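You operate a simulated robot arm through the tools that you are given. There is no shell and no other tool. Be economical: measure what you need, move in short steps, check, and stop when the job is done.

You are at the controls of a simulated robot arm. One attempt, no reset.

Task
Swap the pan in the rack for the one that is due.
Fine: the rack's card names the day; the old pan goes on the receiving table, the due pan all the way in.

It is judged by the outcome, as a careful person would: the job done as asked, and still so three seconds after it is handed in. It fails if anything else is knocked over, pushed out of place, dropped, spilled or broken.

Robot
A 6-joint arm with a two-finger parallel gripper on a trunk, on a base that drives. Base frame: it is fixed to the floor where the robot stands at the start and does not move with it; the origin is under the middle of the robot, x ahead of it, y to its left, z up; the surface under the hand at the start is at about z = 0.8. Units: m, rad, N and s.
With the tool pointing down near the work surface it reaches from about 0.1 to 0.8 m from the robot's upright axis, wherever it stands. Its first joint turns from -2.007 to 2.007 rad. Places, roughly: cart brake lever [-1.9, -0.1, 0.8]; receiving table top [0.4, 0, 0.8]; runner of the pan rack [0.6, -0.1, 0.8]; wire cart [-1.4, -0.4, 0.3]. Payload 4.2 kg.
Tool frame: the origin (TCP) lies between the finger pads and is the grasp point; the fingertips stand 0.023 m ahead of it; z points along the fingers, y is the line along which they close. Largest opening 0.094 m; finger width 0.038, thickness 0.01; the body of the gripper, 0.054 by 0.096 m, starts 0.039 m behind the TCP.
Orientation is told as [roll, pitch, yaw] about the base's x, y, z axes, in that order, counted from this pose: with the fingers straight down and closing along the base's y, the tool's x points along the base's -x, its y along +y and its z along -z.

Tools
- The arm moves only by the tool nudge_tool. Its argument "deltas" is a list of rows, each an object (a shift or turn left out is 0, a gripper value left out holds the last) with "gripper": the opening, from 0 (shut) to 1 (fully open); "linear": the shift along the tool's x, y, z in units of 200 mm (1.0 is 200 mm), a list of three; "rotation": the turn, a rotation vector about the tool's x, y, z in units of 60 degrees (1.0 is 60 degrees), a list of three. In form: [{"gripper": gripper, "linear": [dx, dy, dz], "rotation": [rx, ry, rz]}, ...]. A call has 1 to 12 rows; each row is the pose to reach, as a shift and turn from the pose commanded when the call began, along the tool's axes at that moment. A call with a number of a shift or a turn outside -1 to 1 is refused whole. Rows are played at 5 a second. More than 0.05 m and 0.15 rad between two rows, or a gripper value outside its range, and nothing of the call is played. A pose out of reach is approached as far as the arm can. The call stops where the force on the tool passes 40 N (or 10 N more than at its start, if that is more) or the arm is blocked; 0.2 s more then pass. The fingers move at their own pace (about 0.108 m/s each) and stop on an object; they squeeze with about 32 N. The grip force told is the motor's: it shows also when the fingers shut on nothing. Time passes only in rows, and 0.2 s behind the last, so rows that repeat a pose let the fingers close. The reply holds the time, the measured pose of the TCP, the force on the tool along the base axes, the opening and the grip force, in the units named above and with some noise, with the torque about the TCP (base axes, N m) and any sound that the robot's microphone picked up, and new pictures: "pictures" is both (left out), scene, wrist or none.
- Cameras (640 x 400 px; columns grow to the right, rows downward): "scene" is now at [0.1975, 0.1681, 1.5355]; the picture's right is [-0.40, -0.91, -0.00], its down [-0.85, 0.38, -0.36] and it looks along [0.33, -0.15, -0.93] (base axes); focal length 220 px, centre (320, 200). "wrist" rides on the gripper at [0.086, 0.016, -0.074] in the tool frame; the picture's right is [-0.18, 0.98, 0.00], its down [-0.58, -0.11, -0.81] and it looks along [-0.79, -0.15, 0.59] (tool axes); focal length 243 px, centre (320, 200).
- raise_lower(by): slides the trunk up (or, below 0, down) by that many m; the arm and the scene camera ride with it, the base frame stays. It gives what a move gives, with no picture.
- roll_base(legs): drives the robot by 1 to 6 legs, each [ahead, turn to the left] in m and rad, along the robot's own axes; the way and the turn of a leg run together, so that a leg with both is an arc; at most 1.5 m and 3.142 rad a leg. The arm and the cameras ride along, it lands a little off, and it stops where it bumps. It gives what a move gives, and a new picture of the scene camera.
- turn_head(pan, tilt): turns the head with the scene camera to pan (to the left, within 1.396 rad either way) and tilt (down, from -0.506 to 1.204), counted from straight ahead of the robot. It gives what a move gives, and a new picture of the scene camera.
- probe_pixels(camera, pixels): there is no depth. For up to 12 entries [column, row, z] of the newest picture of that camera ("zoom" is the newest enlarged one), the place [x, y] in the base frame at which the ray of that pixel passes the height z, good to about 0.002 m, but the place of the scene camera against the robot may be out by one fixed shift of up to 0.018 m in any direction. It takes no simulated time.
- zoom(camera, box): a new picture of the part [left, top, right, bottom] of that camera's present view, enlarged. It takes no simulated time.
- job_done(): hands the job in; it is judged then, once.

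Keep the steps short. Do not move on a guess: measure, check each grasp and each placing, and mend mistakes. In all there are 80 turns and 260 pictures (those below and enlarged ones count). Leave the gripper open and the arm clear of the work at the hand-in unless told otherwise, and finish with a single line.

The tools are called after ">>>" by a JSON object that holds its "op" and its "data". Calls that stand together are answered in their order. nudge_tool: Moves the arm, as the interface text tells. Its arguments: {"type":"object","properties":{"deltas":{"type":"array","items":{"type":"object","properties":{"gripper":{"type":"number"},"linear":{"type":"array","items":{"type":"number"}},"rotation":{"type":"array","items":{"type":"number"}}}}},"pictures":{"type":"string","enum":["both","scene","wrist","none"]}},"required":["deltas"]} The other tools are called the same way: raise_lower (by) slides the trunk up or down; roll_base (legs) drives the base; turn_head (pan, tilt) turns the head that bears the scene camera; probe_pixels (camera, pixels) gives the place at which the rays of pixels pass given heights; zoom (camera, box) takes an enlarged picture of a part of a camera's view; job_done () hands the job in.

At the start:

```text
t: 0.0
position: [0.4965, -0.3434, 1.1275]
ee_rot: [0.001, 0.0, -0.001]
ft_force: [-0.4, 0.5, -0.2]
wrist_torque: [0.0, -0.03, 0.01]
gripper_width: 0.0941
grip_force: 0.0
trunk travel left (down, up): [-0.925, 0.065]
robot x, y, heading: [0.0007, -0.0005, -0.004]
head pan, tilt: [-0.417, 1.201]
```

scene: 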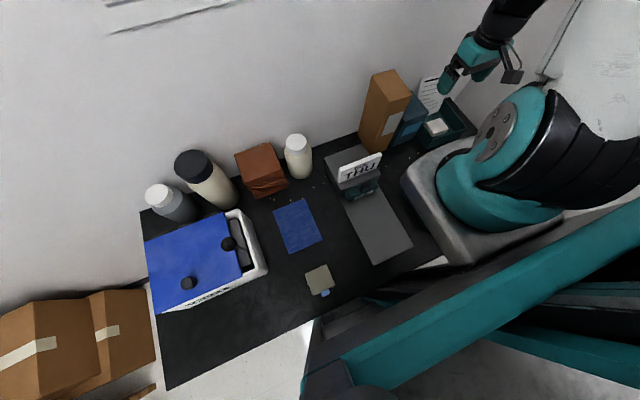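
wrist: 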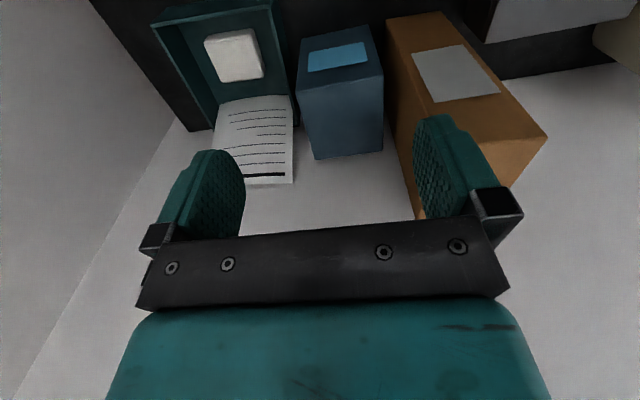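

I see the table with a rack carrying a "THU" card near (360,170). I will enlarge that area and the rest of the table.

>>> {"op": "zoom", "data": {"camera": "scene", "box": [260, 120, 440, 300]}}

>>> {"op": "zoom", "data": {"camera": "scene", "box": [130, 130, 290, 330]}}

>>> {"op": "probe_pixels", "data": {"camera": "scene", "pixels": [[342, 197, 0.8], [378, 264, 0.8], [412, 245, 0.8], [360, 180, 0.85], [142, 211, 0.8], [168, 388, 0.8], [435, 255, 0.8], [318, 280, 0.8], [297, 225, 0.8], [188, 283, 0.88], [228, 243, 0.88], [320, 165, 0.8]]}}

>>> {"op": "turn_head", "data": {"pan": 0.0, "tilt": 0.9}}

```text
2.22 times, centred on (350, 210) of scene
```

zoom: 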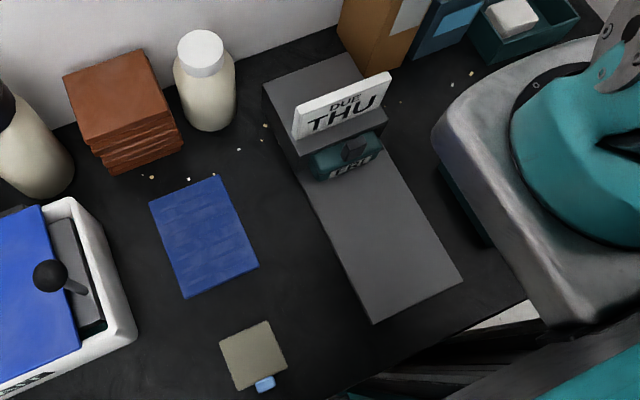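

```text
2.00 times, centred on (210, 230) of scene
```

zoom: 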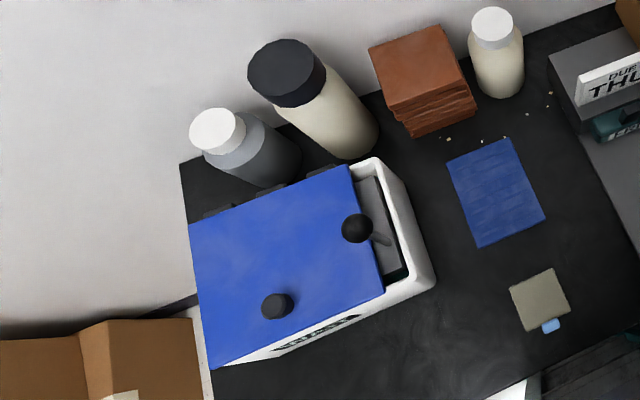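

```text
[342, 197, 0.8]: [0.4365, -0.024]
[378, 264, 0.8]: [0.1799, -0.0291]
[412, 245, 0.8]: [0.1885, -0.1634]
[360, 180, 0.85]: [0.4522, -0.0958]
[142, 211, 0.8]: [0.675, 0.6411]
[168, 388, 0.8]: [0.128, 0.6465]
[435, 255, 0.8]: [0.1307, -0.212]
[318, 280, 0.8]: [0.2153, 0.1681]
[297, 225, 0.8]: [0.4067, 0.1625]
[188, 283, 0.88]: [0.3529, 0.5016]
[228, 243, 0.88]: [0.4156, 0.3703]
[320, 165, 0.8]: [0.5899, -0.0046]
```

```text
t: 0.9
position: [0.4962, -0.3441, 1.1291]
ee_rot: [0.0, -0.002, -0.001]
ft_force: [-0.1, 0.7, 0.0]
wrist_torque: [0.0, -0.01, -0.04]
gripper_width: 0.094
grip_force: 0.0
trunk travel left (down, up): [-0.925, 0.065]
robot x, y, heading: [0.001, -0.003, 0.004]
head pan, tilt: [0.0, 0.901]
```

scene: 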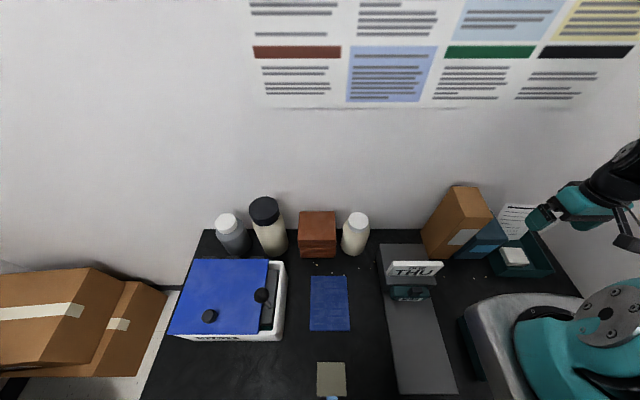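

Next, closer views of the rack, the wall sheets and the paper on the right.

>>> {"op": "zoom", "data": {"camera": "scene", "box": [370, 230, 470, 310]}}

>>> {"op": "zoom", "data": {"camera": "scene", "box": [240, 0, 640, 120]}}

>>> {"op": "zoom", "data": {"camera": "wrist", "box": [150, 0, 550, 200]}}

>>> {"op": "turn_head", "data": {"pan": -0.3, "tilt": 1.2}}

```text
5.00 times, centred on (420, 270) of scene
```

zoom: 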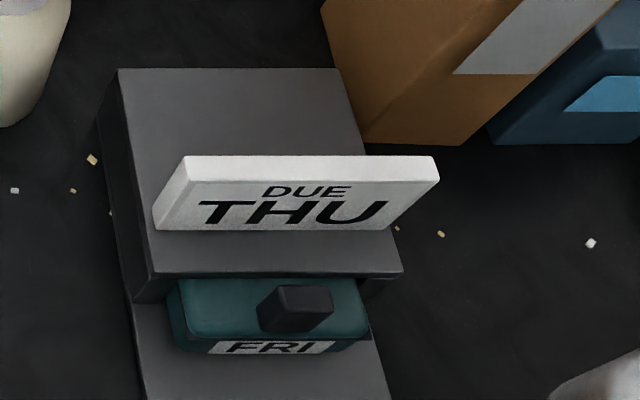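

```text
1.60 times, centred on (440, 60) of scene
```

zoom: 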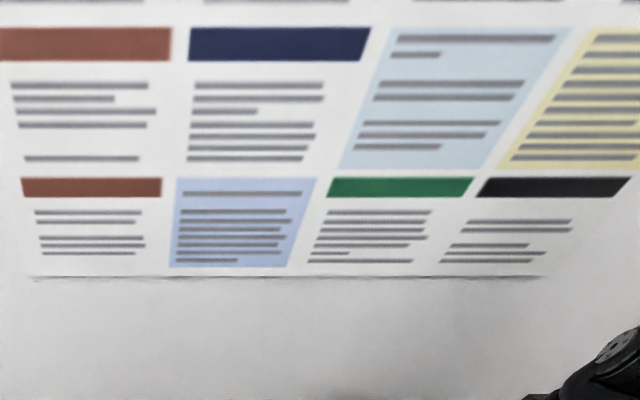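

```text
1.60 times, centred on (350, 100) of wrist
```

zoom: 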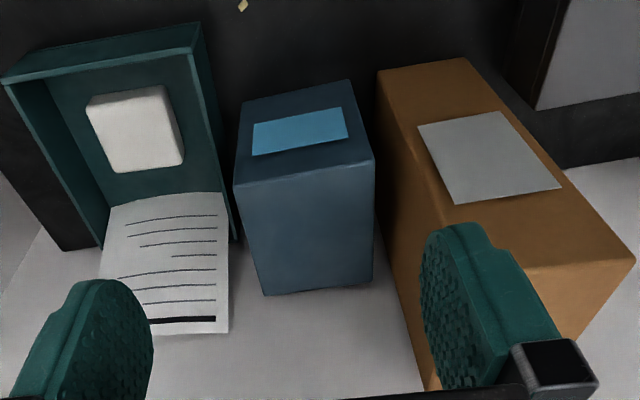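

```text
t: 1.7
position: [0.497, -0.3441, 1.1287]
ee_rot: [0.002, 0.0, 0.001]
ft_force: [0.5, 0.1, 0.8]
wrist_torque: [-0.01, -0.01, -0.04]
gripper_width: 0.0939
grip_force: 0.0
trunk travel left (down, up): [-0.925, 0.065]
robot x, y, heading: [-0.0036, 0.0007, 0.001]
head pan, tilt: [-0.3, 1.201]
```

scene: 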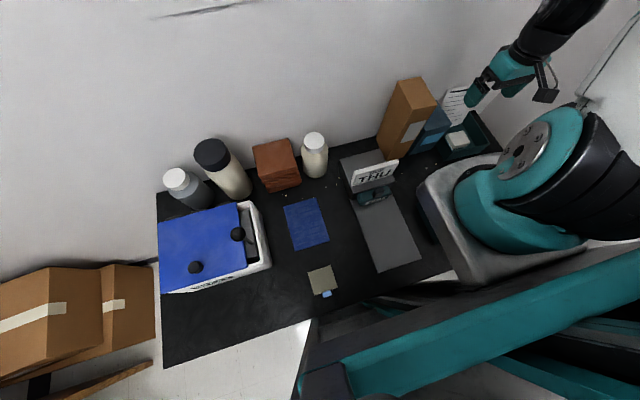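

The rack pan reads FRI and the card says DUE THU, so FRI has to come out and THU go in. I'll bring the hand toward the rack at the present height, to see it with the wrist camera.

>>> {"op": "nudge_tool", "data": {"deltas": [{"gripper": 1, "linear": [0.16, 0.16, 0]}, {"linear": [0.33, 0.33, 0]}, {"linear": [0.5, 0.5, 0]}, {"linear": [0.67, 0.67, 0]}, {"linear": [0.84, 0.84, 0]}, {"linear": [1, 1, 0]}]}}

```text
t: 3.1
position: [0.4539, -0.2237, 1.0968]
ee_rot: [0.001, 0.0, 0.002]
ft_force: [-0.2, 0.0, 0.3]
wrist_torque: [0.03, -0.02, -0.01]
gripper_width: 0.094
grip_force: 0.0
out of reach, approached as far as the arm can: row 3, 4, 5, 6
trunk travel left (down, up): [-0.925, 0.065]
robot x, y, heading: [0.0015, -0.0011, -0.003]
head pan, tilt: [-0.3, 1.201]
```

scene: 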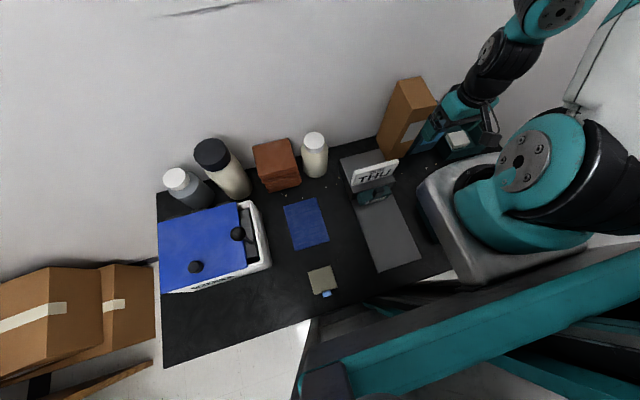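
wrist: 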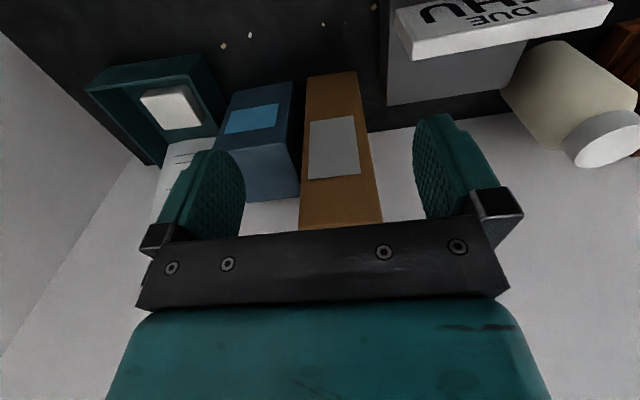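

The high pose is near the arm's limit, so I'll move down a little and back toward the robot.

>>> {"op": "nudge_tool", "data": {"deltas": [{"linear": [0.2, 0, 0.1]}, {"linear": [0.4, 0, 0.2]}, {"linear": [0.6, 0.1, 0.3]}, {"linear": [0.75, 0.3, 0.4]}, {"linear": [0.75, 0.5, 0.4]}]}}

```text
refused: row 4 steps farther than a row can; nothing moved
```

A row was too long, so I'll send it again with shorter ones.

>>> {"op": "nudge_tool", "data": {"deltas": [{"linear": [0.2, 0, 0.1]}, {"linear": [0.4, 0, 0.2]}, {"linear": [0.6, 0.1, 0.3]}, {"linear": [0.7, 0.25, 0.4]}, {"linear": [0.75, 0.4, 0.4]}, {"linear": [0.75, 0.6, 0.4]}]}}

```text
t: 4.5
position: [0.3492, -0.1132, 0.9195]
ee_rot: [0.002, 0.001, -0.001]
ft_force: [-0.7, 0.3, -0.8]
wrist_torque: [0.0, -0.03, 0.01]
gripper_width: 0.0938
grip_force: 0.1
out of reach, approached as far as the arm can: row 1, 2, 3, 4, 5, 6
trunk travel left (down, up): [-0.925, 0.065]
robot x, y, heading: [0.0001, -0.0019, 0.0]
head pan, tilt: [-0.3, 1.201]
```

scene: 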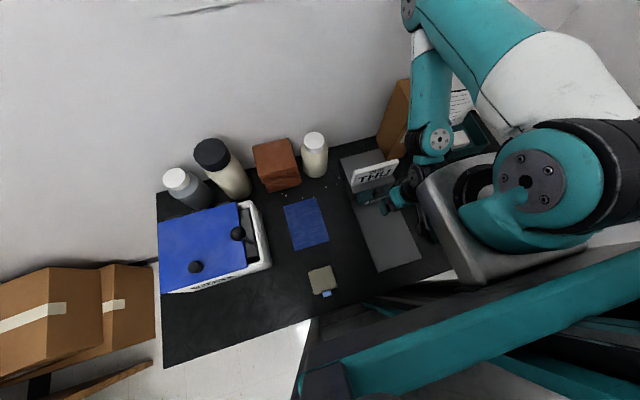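
wrist: 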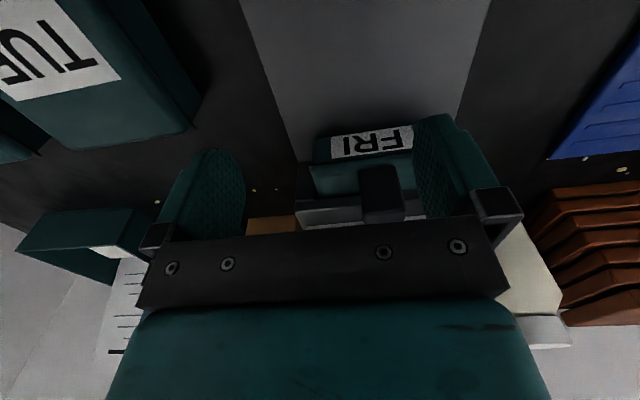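

The wrist view shows a further pan labelled TUE at the upper left. I'll enlarge it and the FRI pan.

>>> {"op": "zoom", "data": {"camera": "wrist", "box": [0, 0, 220, 200]}}

>>> {"op": "zoom", "data": {"camera": "wrist", "box": [230, 80, 510, 250]}}

>>> {"op": "probe_pixels", "data": {"camera": "wrist", "pixels": [[10, 97, 0.8], [120, 78, 0.8], [190, 130, 0.8], [313, 140, 0.84], [413, 125, 0.84], [318, 162, 0.8], [362, 170, 0.86], [400, 165, 0.86], [366, 222, 0.86], [405, 220, 0.86], [290, 160, 0.8], [463, 110, 0.8]]}}

```text
2.00 times, centred on (110, 100) of wrist
```

zoom: 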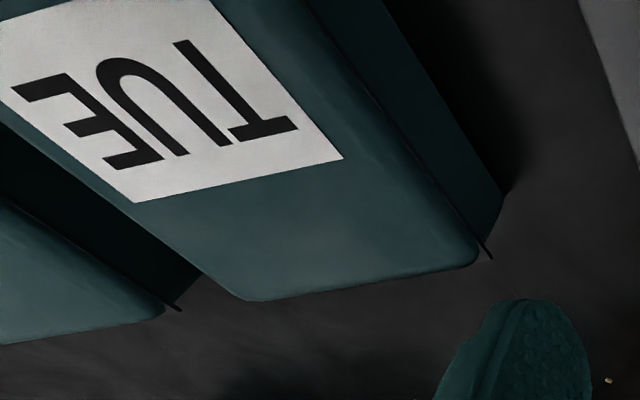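

```text
2.29 times, centred on (370, 165) of wrist
```

zoom: 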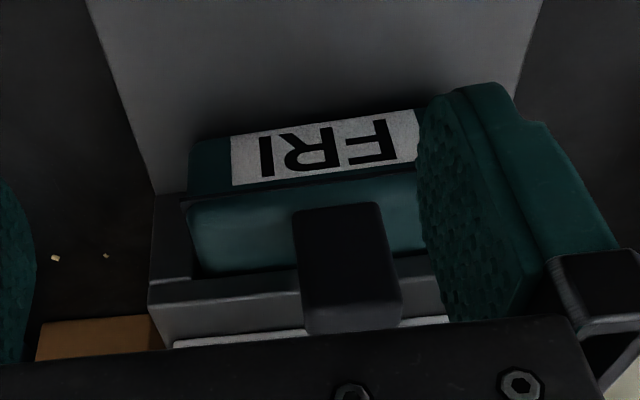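

```text
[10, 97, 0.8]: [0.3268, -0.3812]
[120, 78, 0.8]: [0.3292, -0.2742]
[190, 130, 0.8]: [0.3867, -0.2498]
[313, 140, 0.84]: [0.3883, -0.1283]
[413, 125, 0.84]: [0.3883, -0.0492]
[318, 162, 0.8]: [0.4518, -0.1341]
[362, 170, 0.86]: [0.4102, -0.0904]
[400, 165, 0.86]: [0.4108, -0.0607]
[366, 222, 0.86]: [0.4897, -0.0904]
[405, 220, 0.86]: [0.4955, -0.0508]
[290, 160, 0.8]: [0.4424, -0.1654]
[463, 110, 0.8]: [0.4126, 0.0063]
```

There are pans on the table at the right, around y -0.3. I'll raise the hand a little and turn it to look that way.

>>> {"op": "nudge_tool", "data": {"deltas": [{"linear": [0, 0, -0.1]}, {"linear": [0, 0, -0.3], "rotation": [0, 0, 0.14]}, {"linear": [0, 0, -0.4], "rotation": [0, 0, 0.28]}, {"linear": [0, 0, -0.4], "rotation": [0, 0, 0.42]}, {"linear": [0, 0, -0.4], "rotation": [0, 0, 0.56]}, {"linear": [0, 0, -0.4], "rotation": [0, 0, 0.7]}, {"linear": [0, 0, -0.4], "rotation": [0, 0, 0.84]}, {"linear": [0, 0, -0.4], "rotation": [0, 0, 0.98]}]}}

```text
t: 6.3
position: [0.3948, -0.1217, 0.9513]
ee_rot: [-0.002, 0.002, -1.029]
ft_force: [-0.3, -0.4, -0.2]
wrist_torque: [0.03, -0.01, 0.0]
gripper_width: 0.0942
grip_force: 0.0
out of reach, approached as far as the arm can: row 1, 2, 3, 4, 5, 6, 7, 8
trunk travel left (down, up): [-0.925, 0.065]
robot x, y, heading: [0.002, 0.0004, -0.004]
head pan, tilt: [-0.3, 1.201]
```

scene: 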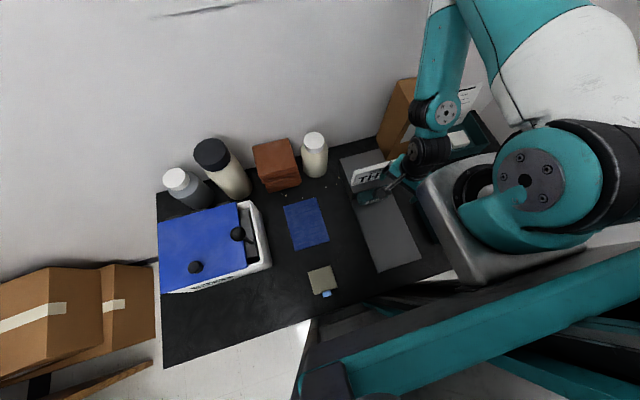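
wrist: 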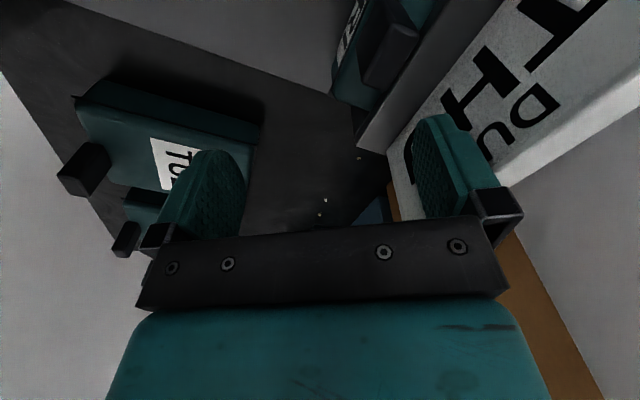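

>>> {"op": "zoom", "data": {"camera": "wrist", "box": [40, 50, 280, 270]}}

>>> {"op": "nudge_tool", "data": {"deltas": [{"linear": [0.1, 0.1, 0]}, {"linear": [0.2, 0.2, 0]}, {"linear": [0.2, 0.2, 0], "rotation": [0, 0, 0.14]}, {"linear": [0.2, 0.2, 0], "rotation": [0, 0, 0.28]}, {"linear": [0.2, 0.2, 0], "rotation": [0, 0, 0.42]}, {"linear": [0.2, 0.2, 0], "rotation": [0, 0, 0.55]}], "pictures": "wrist"}}

```text
1.82 times, centred on (160, 160) of wrist
```

zoom: 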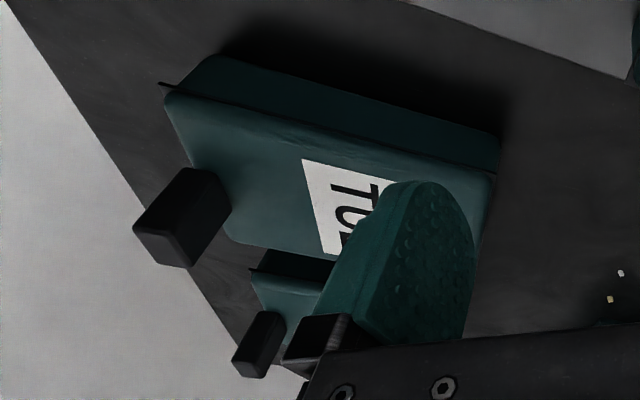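

```text
t: 7.1
position: [0.4011, -0.0652, 0.9539]
ee_rot: [-0.021, 0.014, -1.127]
ft_force: [-17.0, 2.7, 4.0]
wrist_torque: [0.02, -0.29, 0.22]
gripper_width: 0.0879
grip_force: 0.0
trunk travel left (down, up): [-0.925, 0.065]
robot x, y, heading: [0.0015, -0.0001, 0.001]
head pan, tilt: [-0.3, 1.201]
stopped in row 3: the force on the tool passed its limit at 46 N (the readings are from after the stop); the commanded pose is now the measured one
```

wrist: 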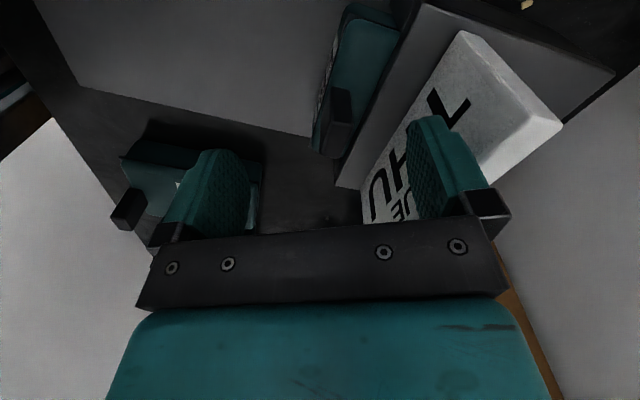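

The hand touched the card on the rack, because I moved the wrong way along the turned tool axes. I'll back straight off toward the robot and check.

>>> {"op": "nudge_tool", "data": {"deltas": [{"linear": [0.04, -0.09, 0]}, {"linear": [0.09, -0.18, 0]}, {"linear": [0.13, -0.27, 0]}, {"linear": [0.17, -0.36, 0]}]}}

```text
t: 8.1
position: [0.3447, -0.0616, 0.9217]
ee_rot: [-0.013, 0.012, -1.129]
ft_force: [-0.2, -0.8, -0.4]
wrist_torque: [0.01, -0.01, 0.0]
gripper_width: 0.0938
grip_force: 0.0
out of reach, approached as far as the arm can: row 1, 2, 3, 4
trunk travel left (down, up): [-0.925, 0.065]
robot x, y, heading: [0.0026, -0.0015, -0.001]
head pan, tilt: [-0.3, 1.201]
```

scene: 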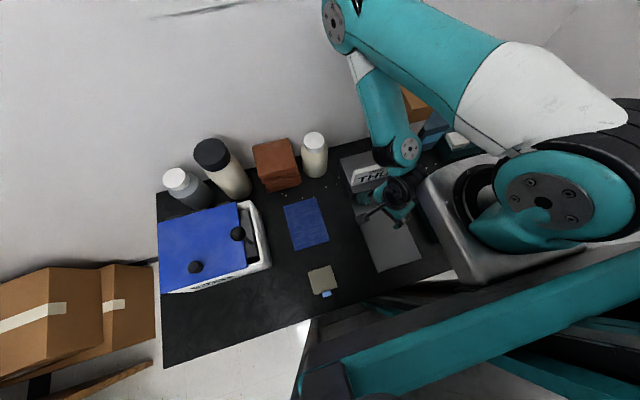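
wrist: 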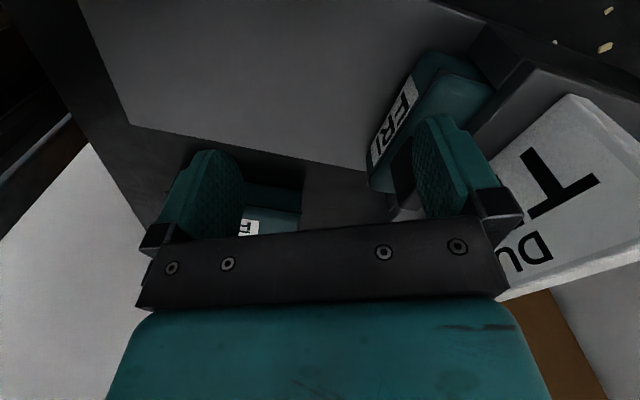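

The card still stands. The arm is cramped this close to the table, so I'll back the base up 0.3 m and look at the whole table.

>>> {"op": "roll_base", "data": {"legs": [[-0.3, 0]]}}

>>> {"op": "turn_head", "data": {"pan": -0.35, "tilt": 0.95}}

```text
t: 10.1
position: [0.0432, -0.0593, 0.9219]
ee_rot: [-0.014, 0.011, -1.121]
ft_force: [0.5, -0.3, -0.7]
wrist_torque: [-0.06, -0.04, 0.0]
gripper_width: 0.094
grip_force: 0.1
trunk travel left (down, up): [-0.925, 0.065]
robot x, y, heading: [-0.3023, 0.0014, 0.011]
head pan, tilt: [-0.3, 1.201]
```

scene: 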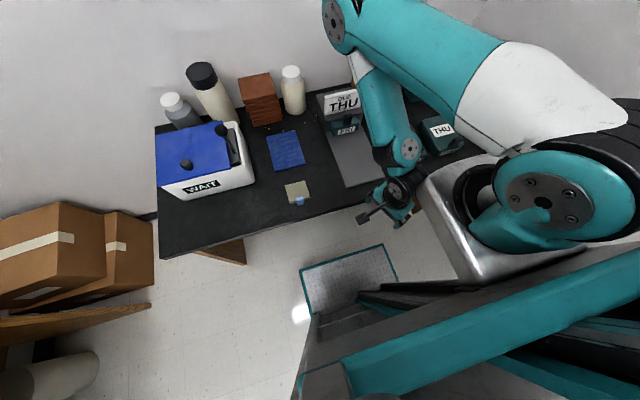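

```text
t: 10.9
position: [0.0422, -0.0597, 0.9215]
ee_rot: [-0.014, 0.01, -1.12]
ft_force: [-0.5, -0.1, 0.6]
wrist_torque: [0.03, 0.0, -0.03]
gripper_width: 0.094
grip_force: 0.1
trunk travel left (down, up): [-0.925, 0.065]
robot x, y, heading: [-0.3017, -0.0008, 0.007]
head pan, tilt: [-0.351, 0.949]
```

scene: 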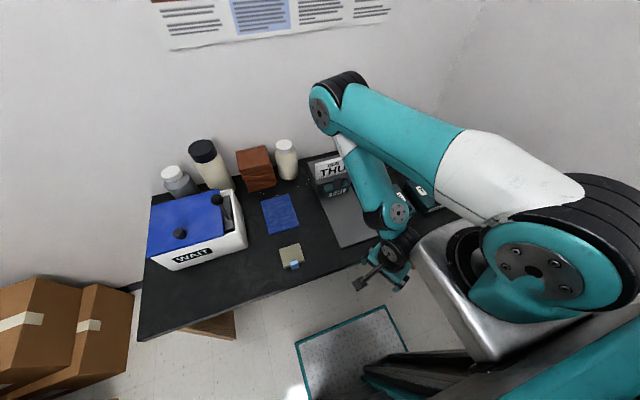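

A pan on the table may read THU. I'll enlarge it.

>>> {"op": "zoom", "data": {"camera": "scene", "box": [380, 150, 480, 240]}}

>>> {"op": "zoom", "data": {"camera": "scene", "box": [300, 140, 400, 220]}}

>>> {"op": "turn_head", "data": {"pan": -0.6, "tilt": 1.0}}

```text
4.44 times, centred on (430, 195) of scene
```

zoom: 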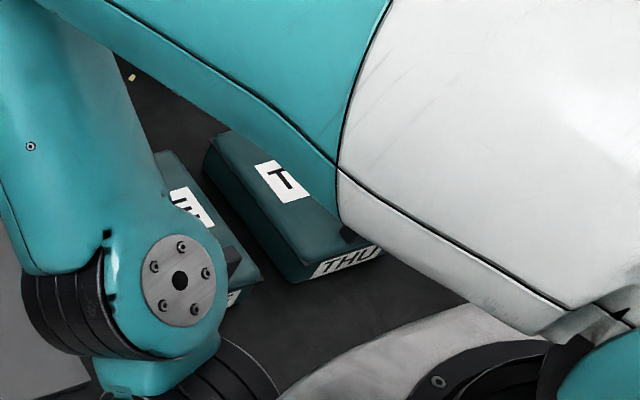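

```text
5.00 times, centred on (350, 180) of scene
```

zoom: 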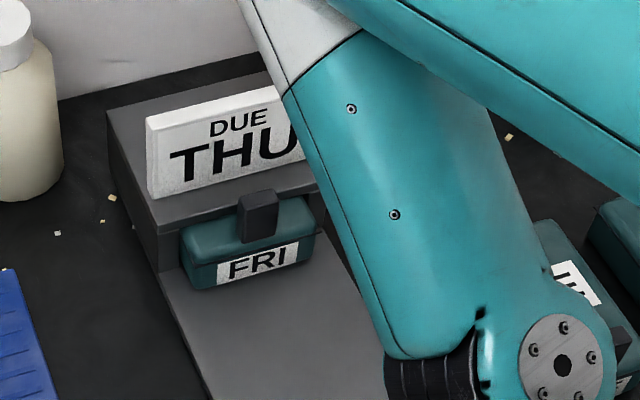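

```text
t: 11.7
position: [0.0432, -0.0601, 0.9226]
ee_rot: [-0.014, 0.012, -1.121]
ft_force: [0.9, 0.6, 0.2]
wrist_torque: [-0.01, 0.0, 0.02]
gripper_width: 0.0941
grip_force: 0.1
trunk travel left (down, up): [-0.925, 0.065]
robot x, y, heading: [-0.2984, 0.0019, 0.004]
head pan, tilt: [-0.6, 1.0]
```

scene: 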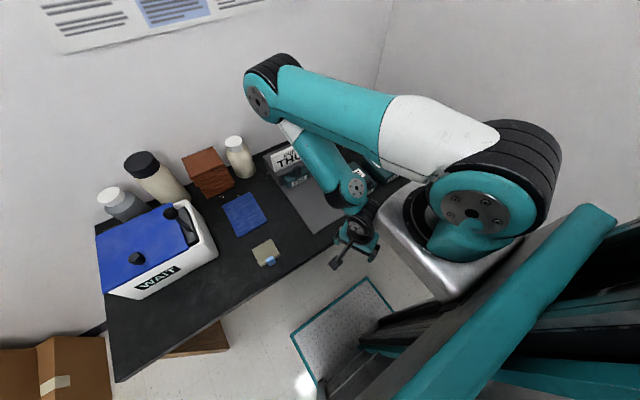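

The farther table pan shows THU on its front and T… on its lid. I'll straighten the hand and move it over to the right, for a clear view of both pans' lids and fronts.

>>> {"op": "nudge_tool", "data": {"deltas": [{"linear": [-0.11, -0.05, -0.05], "rotation": [0, 0, -0.13]}, {"linear": [-0.22, -0.11, -0.1], "rotation": [0, 0, -0.26]}, {"linear": [-0.33, -0.16, -0.15], "rotation": [0, 0, -0.39]}, {"linear": [-0.44, -0.22, -0.2], "rotation": [0, 0, -0.52]}, {"linear": [-0.55, -0.27, -0.25], "rotation": [0, 0, -0.65]}, {"linear": [-0.66, -0.33, -0.3], "rotation": [0, 0, -0.78]}, {"linear": [-0.77, -0.38, -0.35], "rotation": [0, 0, -0.92]}, {"linear": [-0.9, -0.43, -0.4], "rotation": [0, 0, -0.995]}]}}

```text
t: 13.5
position: [0.0502, -0.2669, 0.9951]
ee_rot: [0.003, 0.019, -0.077]
ft_force: [0.0, -0.1, 0.6]
wrist_torque: [-0.04, 0.02, 0.01]
gripper_width: 0.0942
grip_force: 0.0
out of reach, approached as far as the arm can: row 1, 2, 3, 4, 5, 6, 7, 8
trunk travel left (down, up): [-0.925, 0.065]
robot x, y, heading: [-0.3016, -0.0025, 0.006]
head pan, tilt: [-0.6, 1.0]
```

scene: 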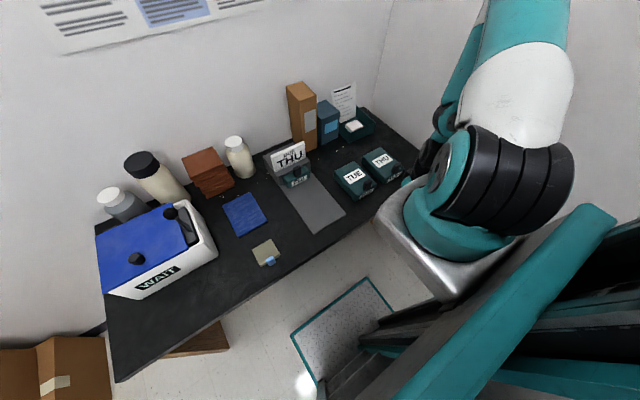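
wrist: 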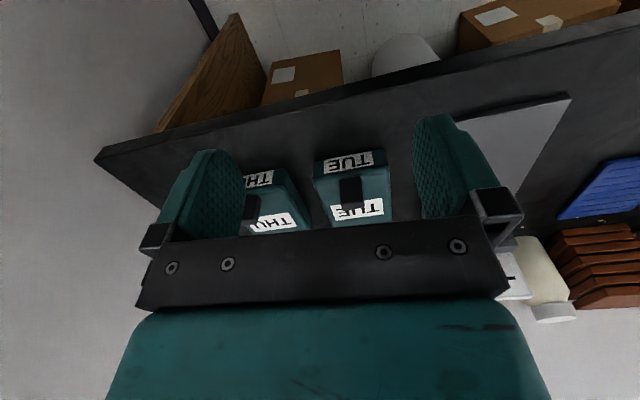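

>>> {"op": "zoom", "data": {"camera": "scene", "box": [250, 130, 420, 240]}}

>>> {"op": "zoom", "data": {"camera": "wrist", "box": [200, 130, 420, 250]}}

>>> {"op": "zoom", "data": {"camera": "scene", "box": [270, 70, 410, 160]}}

>>> {"op": "probe_pixels", "data": {"camera": "scene", "pixels": [[336, 171, 0.86], [360, 160, 0.86], [375, 185, 0.86], [355, 198, 0.86], [364, 154, 0.86], [384, 147, 0.86], [402, 170, 0.86], [382, 182, 0.86], [310, 232, 0.81], [345, 214, 0.81], [367, 184, 0.87], [395, 169, 0.87]]}}

```text
3.64 times, centred on (335, 185) of scene
```

zoom: 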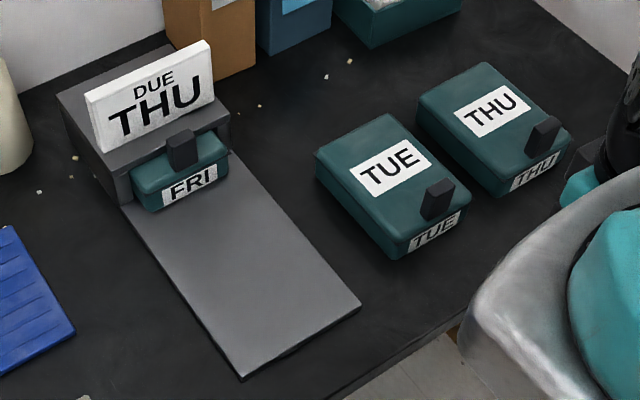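

```text
2.91 times, centred on (310, 190) of wrist
```

zoom: 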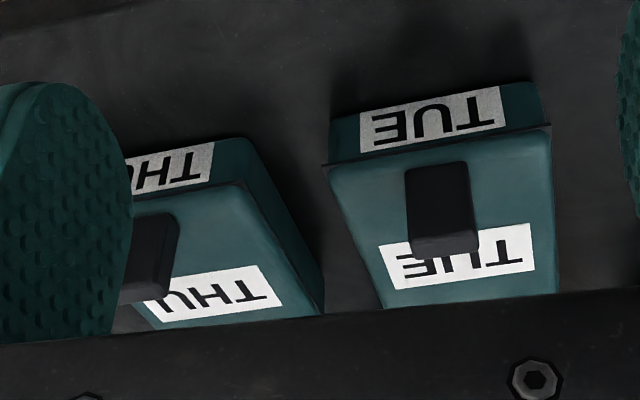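

```text
4.44 times, centred on (340, 115) of scene
```

zoom: 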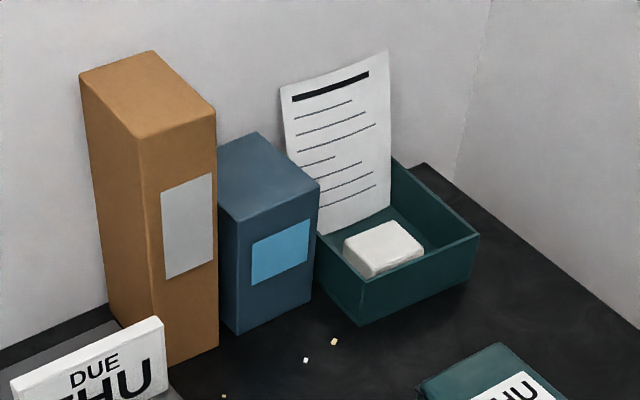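

```text
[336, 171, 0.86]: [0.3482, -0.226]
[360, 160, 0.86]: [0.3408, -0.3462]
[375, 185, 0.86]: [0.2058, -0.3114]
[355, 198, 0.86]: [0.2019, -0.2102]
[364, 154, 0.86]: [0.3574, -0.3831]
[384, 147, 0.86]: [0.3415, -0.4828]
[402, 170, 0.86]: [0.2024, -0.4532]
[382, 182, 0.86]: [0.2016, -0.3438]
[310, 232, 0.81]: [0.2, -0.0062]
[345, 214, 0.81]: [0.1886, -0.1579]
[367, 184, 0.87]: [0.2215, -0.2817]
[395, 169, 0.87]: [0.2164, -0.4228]
```

Both table pans are marked consistently: TUE at the left, THU at the right (y about -0.41). The FRI pan needs a free spot, so I'll measure the area at the front left of the table, plus the FRI handle and the rack.

>>> {"op": "probe_pixels", "data": {"camera": "scene", "pixels": [[150, 299, 0.8], [217, 250, 0.8], [110, 290, 0.8], [222, 207, 0.8], [255, 193, 0.8], [240, 235, 0.8], [268, 221, 0.8], [250, 247, 0.8], [269, 239, 0.8], [278, 262, 0.8], [120, 380, 0.8], [280, 278, 0.8]]}}

>>> {"op": "turn_head", "data": {"pan": -0.2, "tilt": 0.95}}

```text
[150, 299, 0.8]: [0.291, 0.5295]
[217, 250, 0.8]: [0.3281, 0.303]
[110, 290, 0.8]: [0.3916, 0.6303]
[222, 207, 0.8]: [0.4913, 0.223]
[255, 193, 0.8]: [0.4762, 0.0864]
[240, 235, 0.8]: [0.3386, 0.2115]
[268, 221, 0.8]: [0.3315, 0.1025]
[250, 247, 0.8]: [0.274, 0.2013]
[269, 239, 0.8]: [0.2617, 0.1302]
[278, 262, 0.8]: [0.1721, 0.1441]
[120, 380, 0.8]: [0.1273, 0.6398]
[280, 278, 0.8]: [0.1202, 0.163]
```

```text
t: 14.3
position: [0.0502, -0.266, 0.9959]
ee_rot: [0.004, 0.017, -0.078]
ft_force: [-0.3, -0.3, 0.2]
wrist_torque: [-0.03, 0.01, 0.03]
gripper_width: 0.0942
grip_force: 0.0
trunk travel left (down, up): [-0.925, 0.065]
robot x, y, heading: [-0.3031, 0.0003, 0.006]
head pan, tilt: [-0.201, 0.949]
```

scene: 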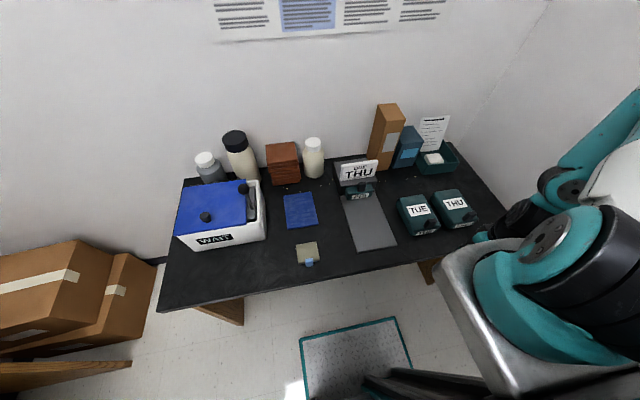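

I'll use the free spot at about (0.22, 0.29) on the table for FRI. The hand now goes to above the runner in front of the rack, squared up.

>>> {"op": "nudge_tool", "data": {"deltas": [{"linear": [-0.15, 0.16, 0.02], "rotation": [0, -0.016, -0.075]}, {"linear": [-0.3, 0.33, 0.04], "rotation": [0, -0.016, -0.075]}, {"linear": [-0.46, 0.5, 0.06], "rotation": [0, -0.016, -0.075]}, {"linear": [-0.62, 0.67, 0.08], "rotation": [0, -0.016, -0.075]}, {"linear": [-0.78, 0.84, 0.1], "rotation": [0, -0.016, -0.075]}, {"linear": [-0.925, 1, 0.1], "rotation": [0, -0.016, -0.075]}, {"linear": [-0.925, 1, 0.1], "rotation": [0, -0.016, -0.075]}]}}

```text
t: 15.9
position: [0.2497, -0.0818, 0.9727]
ee_rot: [0.004, 0.0, -0.002]
ft_force: [-0.1, -0.1, -0.5]
wrist_torque: [0.01, 0.01, 0.0]
gripper_width: 0.0938
grip_force: 0.1
trunk travel left (down, up): [-0.925, 0.065]
robot x, y, heading: [-0.3, -0.0085, 0.013]
head pan, tilt: [-0.201, 0.949]
```

scene: 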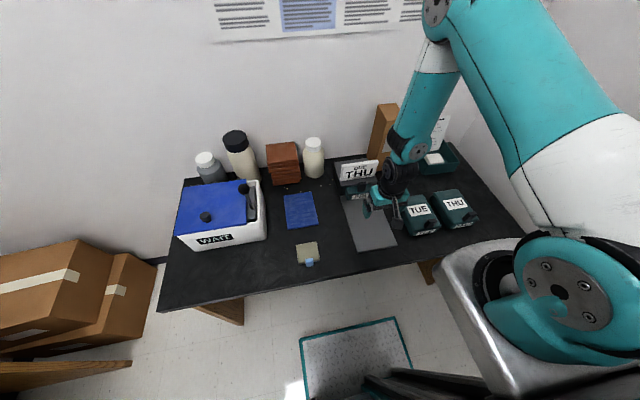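
wrist: 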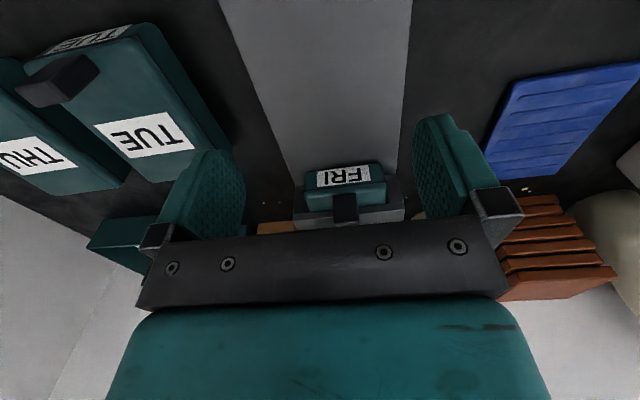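

>>> {"op": "zoom", "data": {"camera": "wrist", "box": [280, 140, 420, 240]}}

>>> {"op": "zoom", "data": {"camera": "scene", "box": [325, 145, 405, 205]}}

```text
4.00 times, centred on (350, 190) of wrist
```

zoom: 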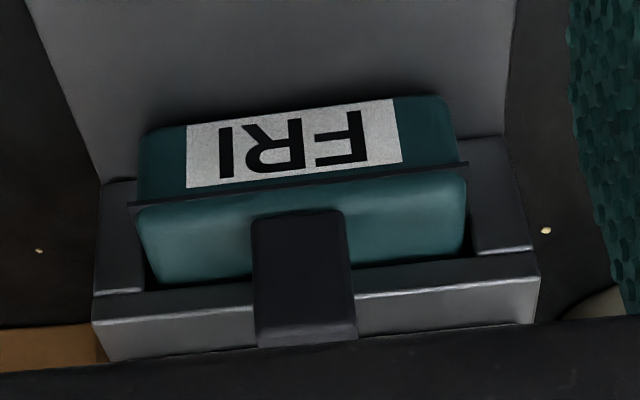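

```text
6.67 times, centred on (365, 175) of scene
```

zoom: 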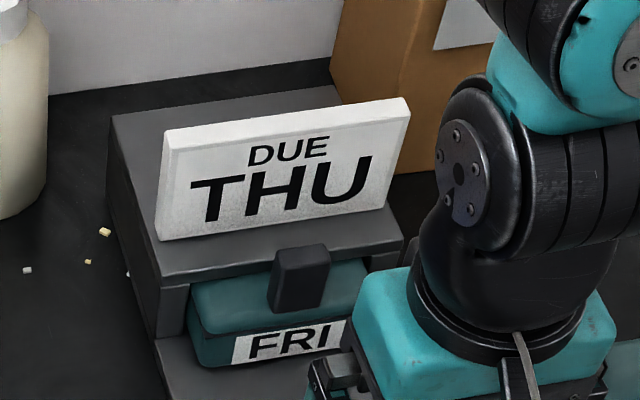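

I'll probe the key points of the FRI pan and handle at candidate heights.

>>> {"op": "probe_pixels", "data": {"camera": "wrist", "pixels": [[342, 166, 0.8], [342, 166, 0.81], [345, 193.5, 0.85], [345, 193.5, 0.86], [345, 223, 0.89], [345, 223, 0.9], [345, 226, 0.9], [333, 196, 0.86], [357, 193, 0.86], [303, 191, 0.85], [387, 182, 0.85], [345, 210, 0.87]]}}

>>> {"op": "probe_pixels", "data": {"camera": "scene", "pixels": [[363, 186, 0.89], [363, 186, 0.9], [360, 198, 0.8], [360, 198, 0.81], [346, 187, 0.87], [376, 181, 0.87], [346, 180.5, 0.9], [375, 173, 0.9], [346, 163, 0.96], [376, 160, 0.96], [381, 175, 0.88], [362, 192, 0.85]]}}

```text
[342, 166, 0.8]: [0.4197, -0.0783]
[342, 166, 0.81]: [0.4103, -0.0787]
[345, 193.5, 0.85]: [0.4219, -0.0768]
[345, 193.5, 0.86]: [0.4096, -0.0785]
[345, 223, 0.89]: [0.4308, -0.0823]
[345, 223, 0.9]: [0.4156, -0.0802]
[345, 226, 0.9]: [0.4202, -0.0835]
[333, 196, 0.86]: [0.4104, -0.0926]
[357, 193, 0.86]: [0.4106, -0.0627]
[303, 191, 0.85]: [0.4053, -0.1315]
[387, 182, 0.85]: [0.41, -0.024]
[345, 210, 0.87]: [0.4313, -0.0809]
```

```text
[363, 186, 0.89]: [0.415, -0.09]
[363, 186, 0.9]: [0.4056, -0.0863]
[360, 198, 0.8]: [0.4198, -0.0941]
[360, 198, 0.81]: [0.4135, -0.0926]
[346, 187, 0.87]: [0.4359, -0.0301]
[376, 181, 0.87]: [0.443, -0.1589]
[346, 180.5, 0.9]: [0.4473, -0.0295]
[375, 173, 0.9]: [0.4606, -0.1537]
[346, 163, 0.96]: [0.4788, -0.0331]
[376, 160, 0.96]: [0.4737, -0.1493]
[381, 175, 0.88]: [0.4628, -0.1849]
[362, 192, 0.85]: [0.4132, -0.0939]
```

The handle is about 0.03 wide at y -0.078, with its front at x about 0.415 and its top near z 0.89. The roof edge is close behind, near x 0.44. I'll come closer for a finer look.

>>> {"op": "nudge_tool", "data": {"deltas": [{"linear": [-0.2, 0.01, 0.02]}, {"linear": [-0.35, 0.015, 0.04]}, {"linear": [-0.5, 0.015, 0.06]}, {"linear": [-0.6, 0.015, 0.08]}, {"linear": [-0.65, 0.015, 0.08]}]}}

```text
t: 17.1
position: [0.3812, -0.0793, 0.9563]
ee_rot: [0.004, 0.001, -0.001]
ft_force: [-0.2, 0.1, 0.1]
wrist_torque: [0.01, 0.07, 0.0]
gripper_width: 0.0939
grip_force: 0.1
trunk travel left (down, up): [-0.925, 0.065]
robot x, y, heading: [-0.3043, 0.0007, 0.002]
head pan, tilt: [-0.201, 0.949]
```

scene: 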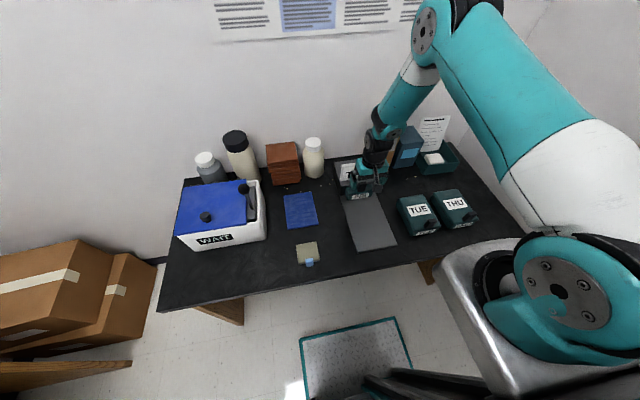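
wrist: 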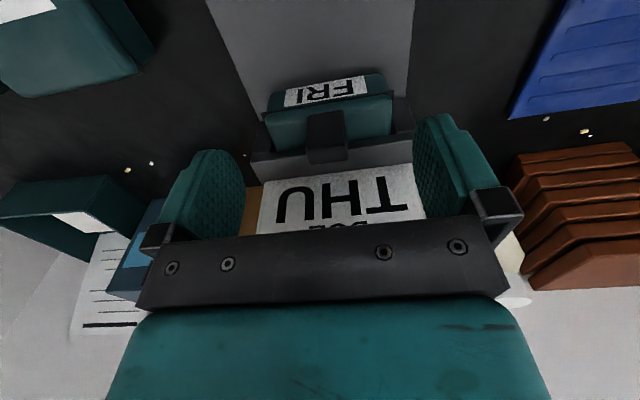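

>>> {"op": "zoom", "data": {"camera": "wrist", "box": [240, 60, 440, 185]}}

>>> {"op": "probe_pixels", "data": {"camera": "wrist", "pixels": [[328, 113, 0.86], [328, 113, 0.85], [328, 147, 0.89], [328, 152, 0.89], [328, 147, 0.9], [308, 130, 0.88], [346, 130, 0.88], [270, 154, 0.88], [270, 162, 0.88], [270, 154, 0.89], [267, 119, 0.85], [320, 83, 0.81]]}}

```text
3.20 times, centred on (340, 122) of wrist
```

zoom: 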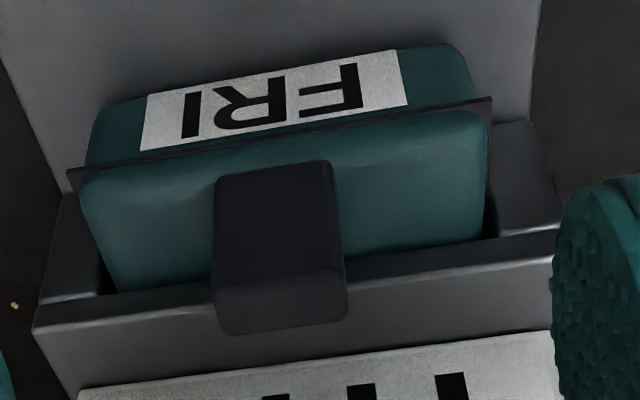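

```text
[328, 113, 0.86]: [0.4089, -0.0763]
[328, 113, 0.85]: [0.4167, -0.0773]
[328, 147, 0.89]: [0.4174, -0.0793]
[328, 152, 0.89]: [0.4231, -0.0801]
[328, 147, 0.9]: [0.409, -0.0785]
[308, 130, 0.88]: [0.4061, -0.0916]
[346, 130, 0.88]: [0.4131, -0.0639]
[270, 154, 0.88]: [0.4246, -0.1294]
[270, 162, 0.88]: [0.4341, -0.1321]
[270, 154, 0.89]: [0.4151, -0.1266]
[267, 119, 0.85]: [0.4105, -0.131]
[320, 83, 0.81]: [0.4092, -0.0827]
```

From the two views, the handle front is at x about 0.405, its top at z about 0.905, and y is about -0.078. I'll lower over it with the fingers kept just short of the roof edge, then close gently.

>>> {"op": "nudge_tool", "data": {"deltas": [{"gripper": 0.7, "linear": [-0.109, 0.006, 0]}, {"gripper": 0.7, "linear": [-0.109, 0.006, 0.15]}, {"gripper": 0.7, "linear": [-0.109, 0.006, 0.25]}, {"gripper": 0.7, "linear": [-0.109, 0.006, 0.306]}, {"gripper": 0, "linear": [-0.109, 0.006, 0.306]}, {"gripper": 0, "linear": [-0.109, 0.006, 0.306]}, {"gripper": 0, "linear": [-0.109, 0.006, 0.306]}]}}

```text
t: 18.7
position: [0.4005, -0.0761, 0.8941]
ee_rot: [0.003, 0.0, 0.0]
ft_force: [-0.2, -2.0, 0.1]
wrist_torque: [-0.23, -0.12, -0.16]
gripper_width: 0.0295
grip_force: 32.3
trunk travel left (down, up): [-0.925, 0.065]
robot x, y, heading: [-0.3013, -0.0019, 0.007]
head pan, tilt: [-0.201, 0.949]
```

scene: 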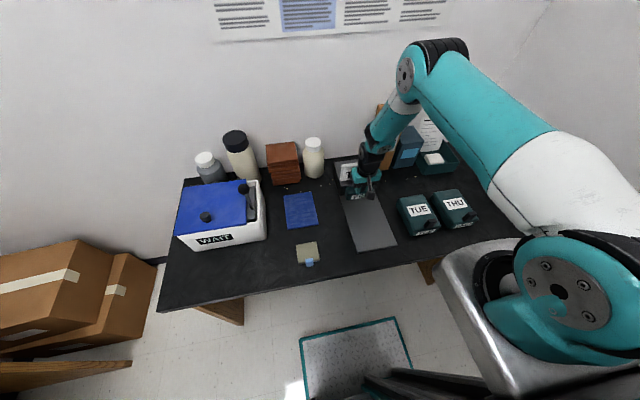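
wrist: 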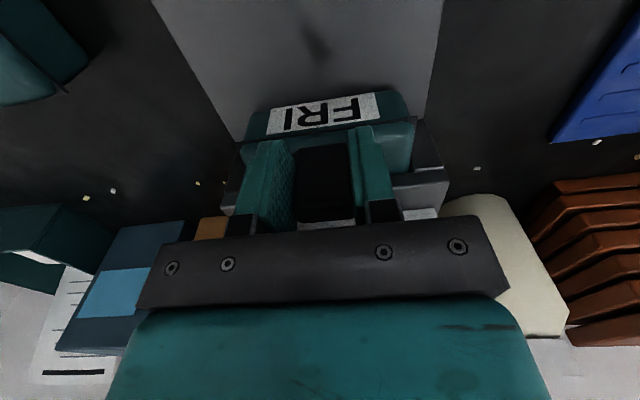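

It holds the handle, with an opening of 0.0295 at 32 N. I'll pull straight back 5 cm and check that the whole pan comes along.

>>> {"op": "nudge_tool", "data": {"deltas": [{"linear": [0.05, 0, 0]}, {"linear": [0.1, 0, 0]}, {"linear": [0.15, 0, 0]}, {"linear": [0.2, 0, 0]}, {"linear": [0.25, 0, 0]}]}}

```text
t: 19.9
position: [0.3512, -0.0772, 0.8941]
ee_rot: [0.004, -0.001, 0.0]
ft_force: [0.9, -1.0, -1.0]
wrist_torque: [-0.06, 0.16, -0.11]
gripper_width: 0.0299
grip_force: 32.0
trunk travel left (down, up): [-0.925, 0.065]
robot x, y, heading: [-0.299, -0.0006, 0.003]
head pan, tilt: [-0.201, 0.949]
```

scene: 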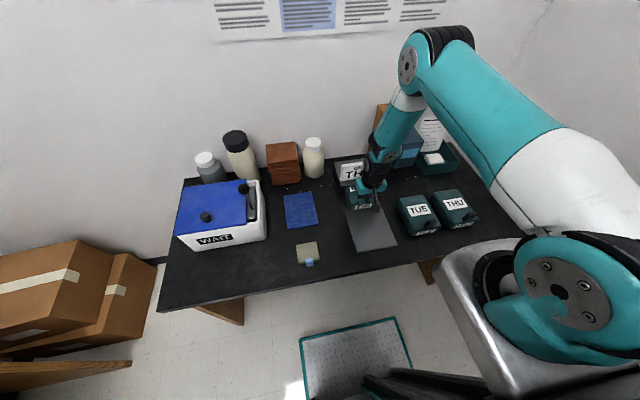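
wrist: 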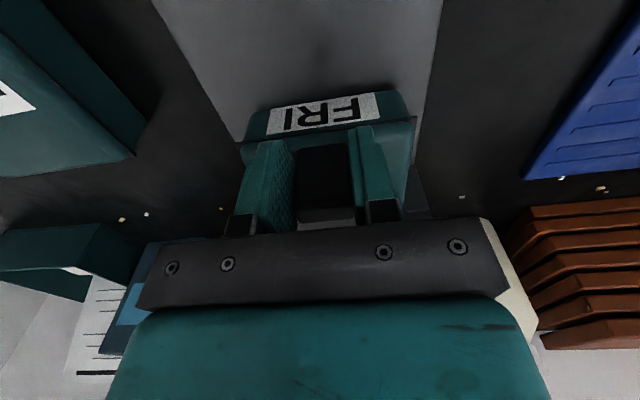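

The body comes along smoothly. I'll pull another 11 cm to clear the roof.

>>> {"op": "nudge_tool", "data": {"deltas": [{"linear": [0.08, 0, 0]}, {"linear": [0.16, 0, 0]}, {"linear": [0.24, 0, 0]}, {"linear": [0.32, 0, 0]}, {"linear": [0.4, 0, 0]}, {"linear": [0.48, 0, 0]}, {"linear": [0.57, 0, 0]}]}}

>>> {"op": "zoom", "data": {"camera": "scene", "box": [310, 140, 430, 260]}}

```text
t: 21.5
position: [0.2382, -0.0773, 0.8949]
ee_rot: [0.002, 0.003, 0.0]
ft_force: [0.3, 0.3, -0.6]
wrist_torque: [0.0, 0.16, -0.03]
gripper_width: 0.0294
grip_force: 32.3
trunk travel left (down, up): [-0.925, 0.065]
robot x, y, heading: [-0.3014, -0.0062, 0.008]
head pan, tilt: [-0.201, 0.949]
```

scene: 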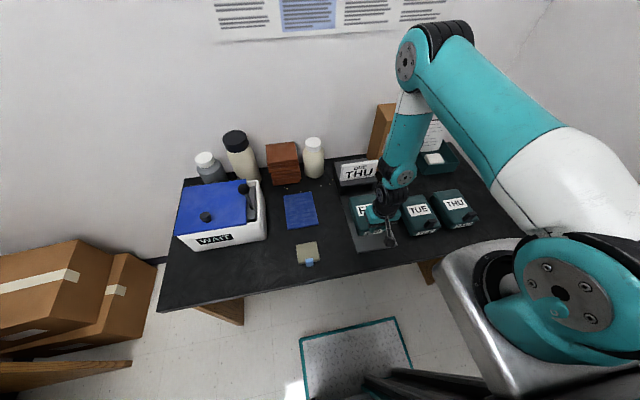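
wrist: 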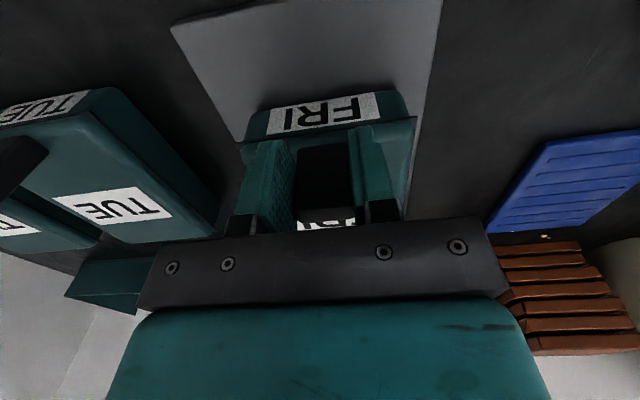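

```text
3.33 times, centred on (370, 200) of scene
```

zoom: 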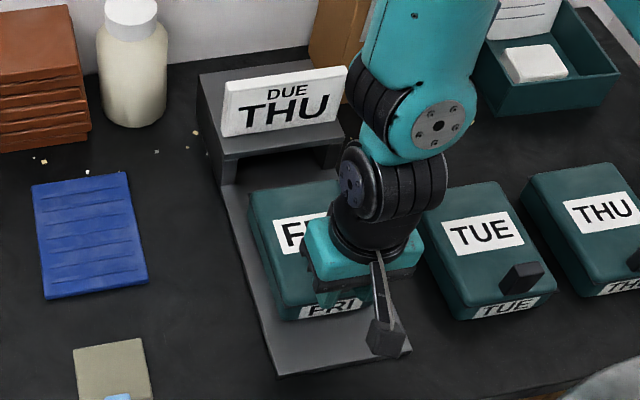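

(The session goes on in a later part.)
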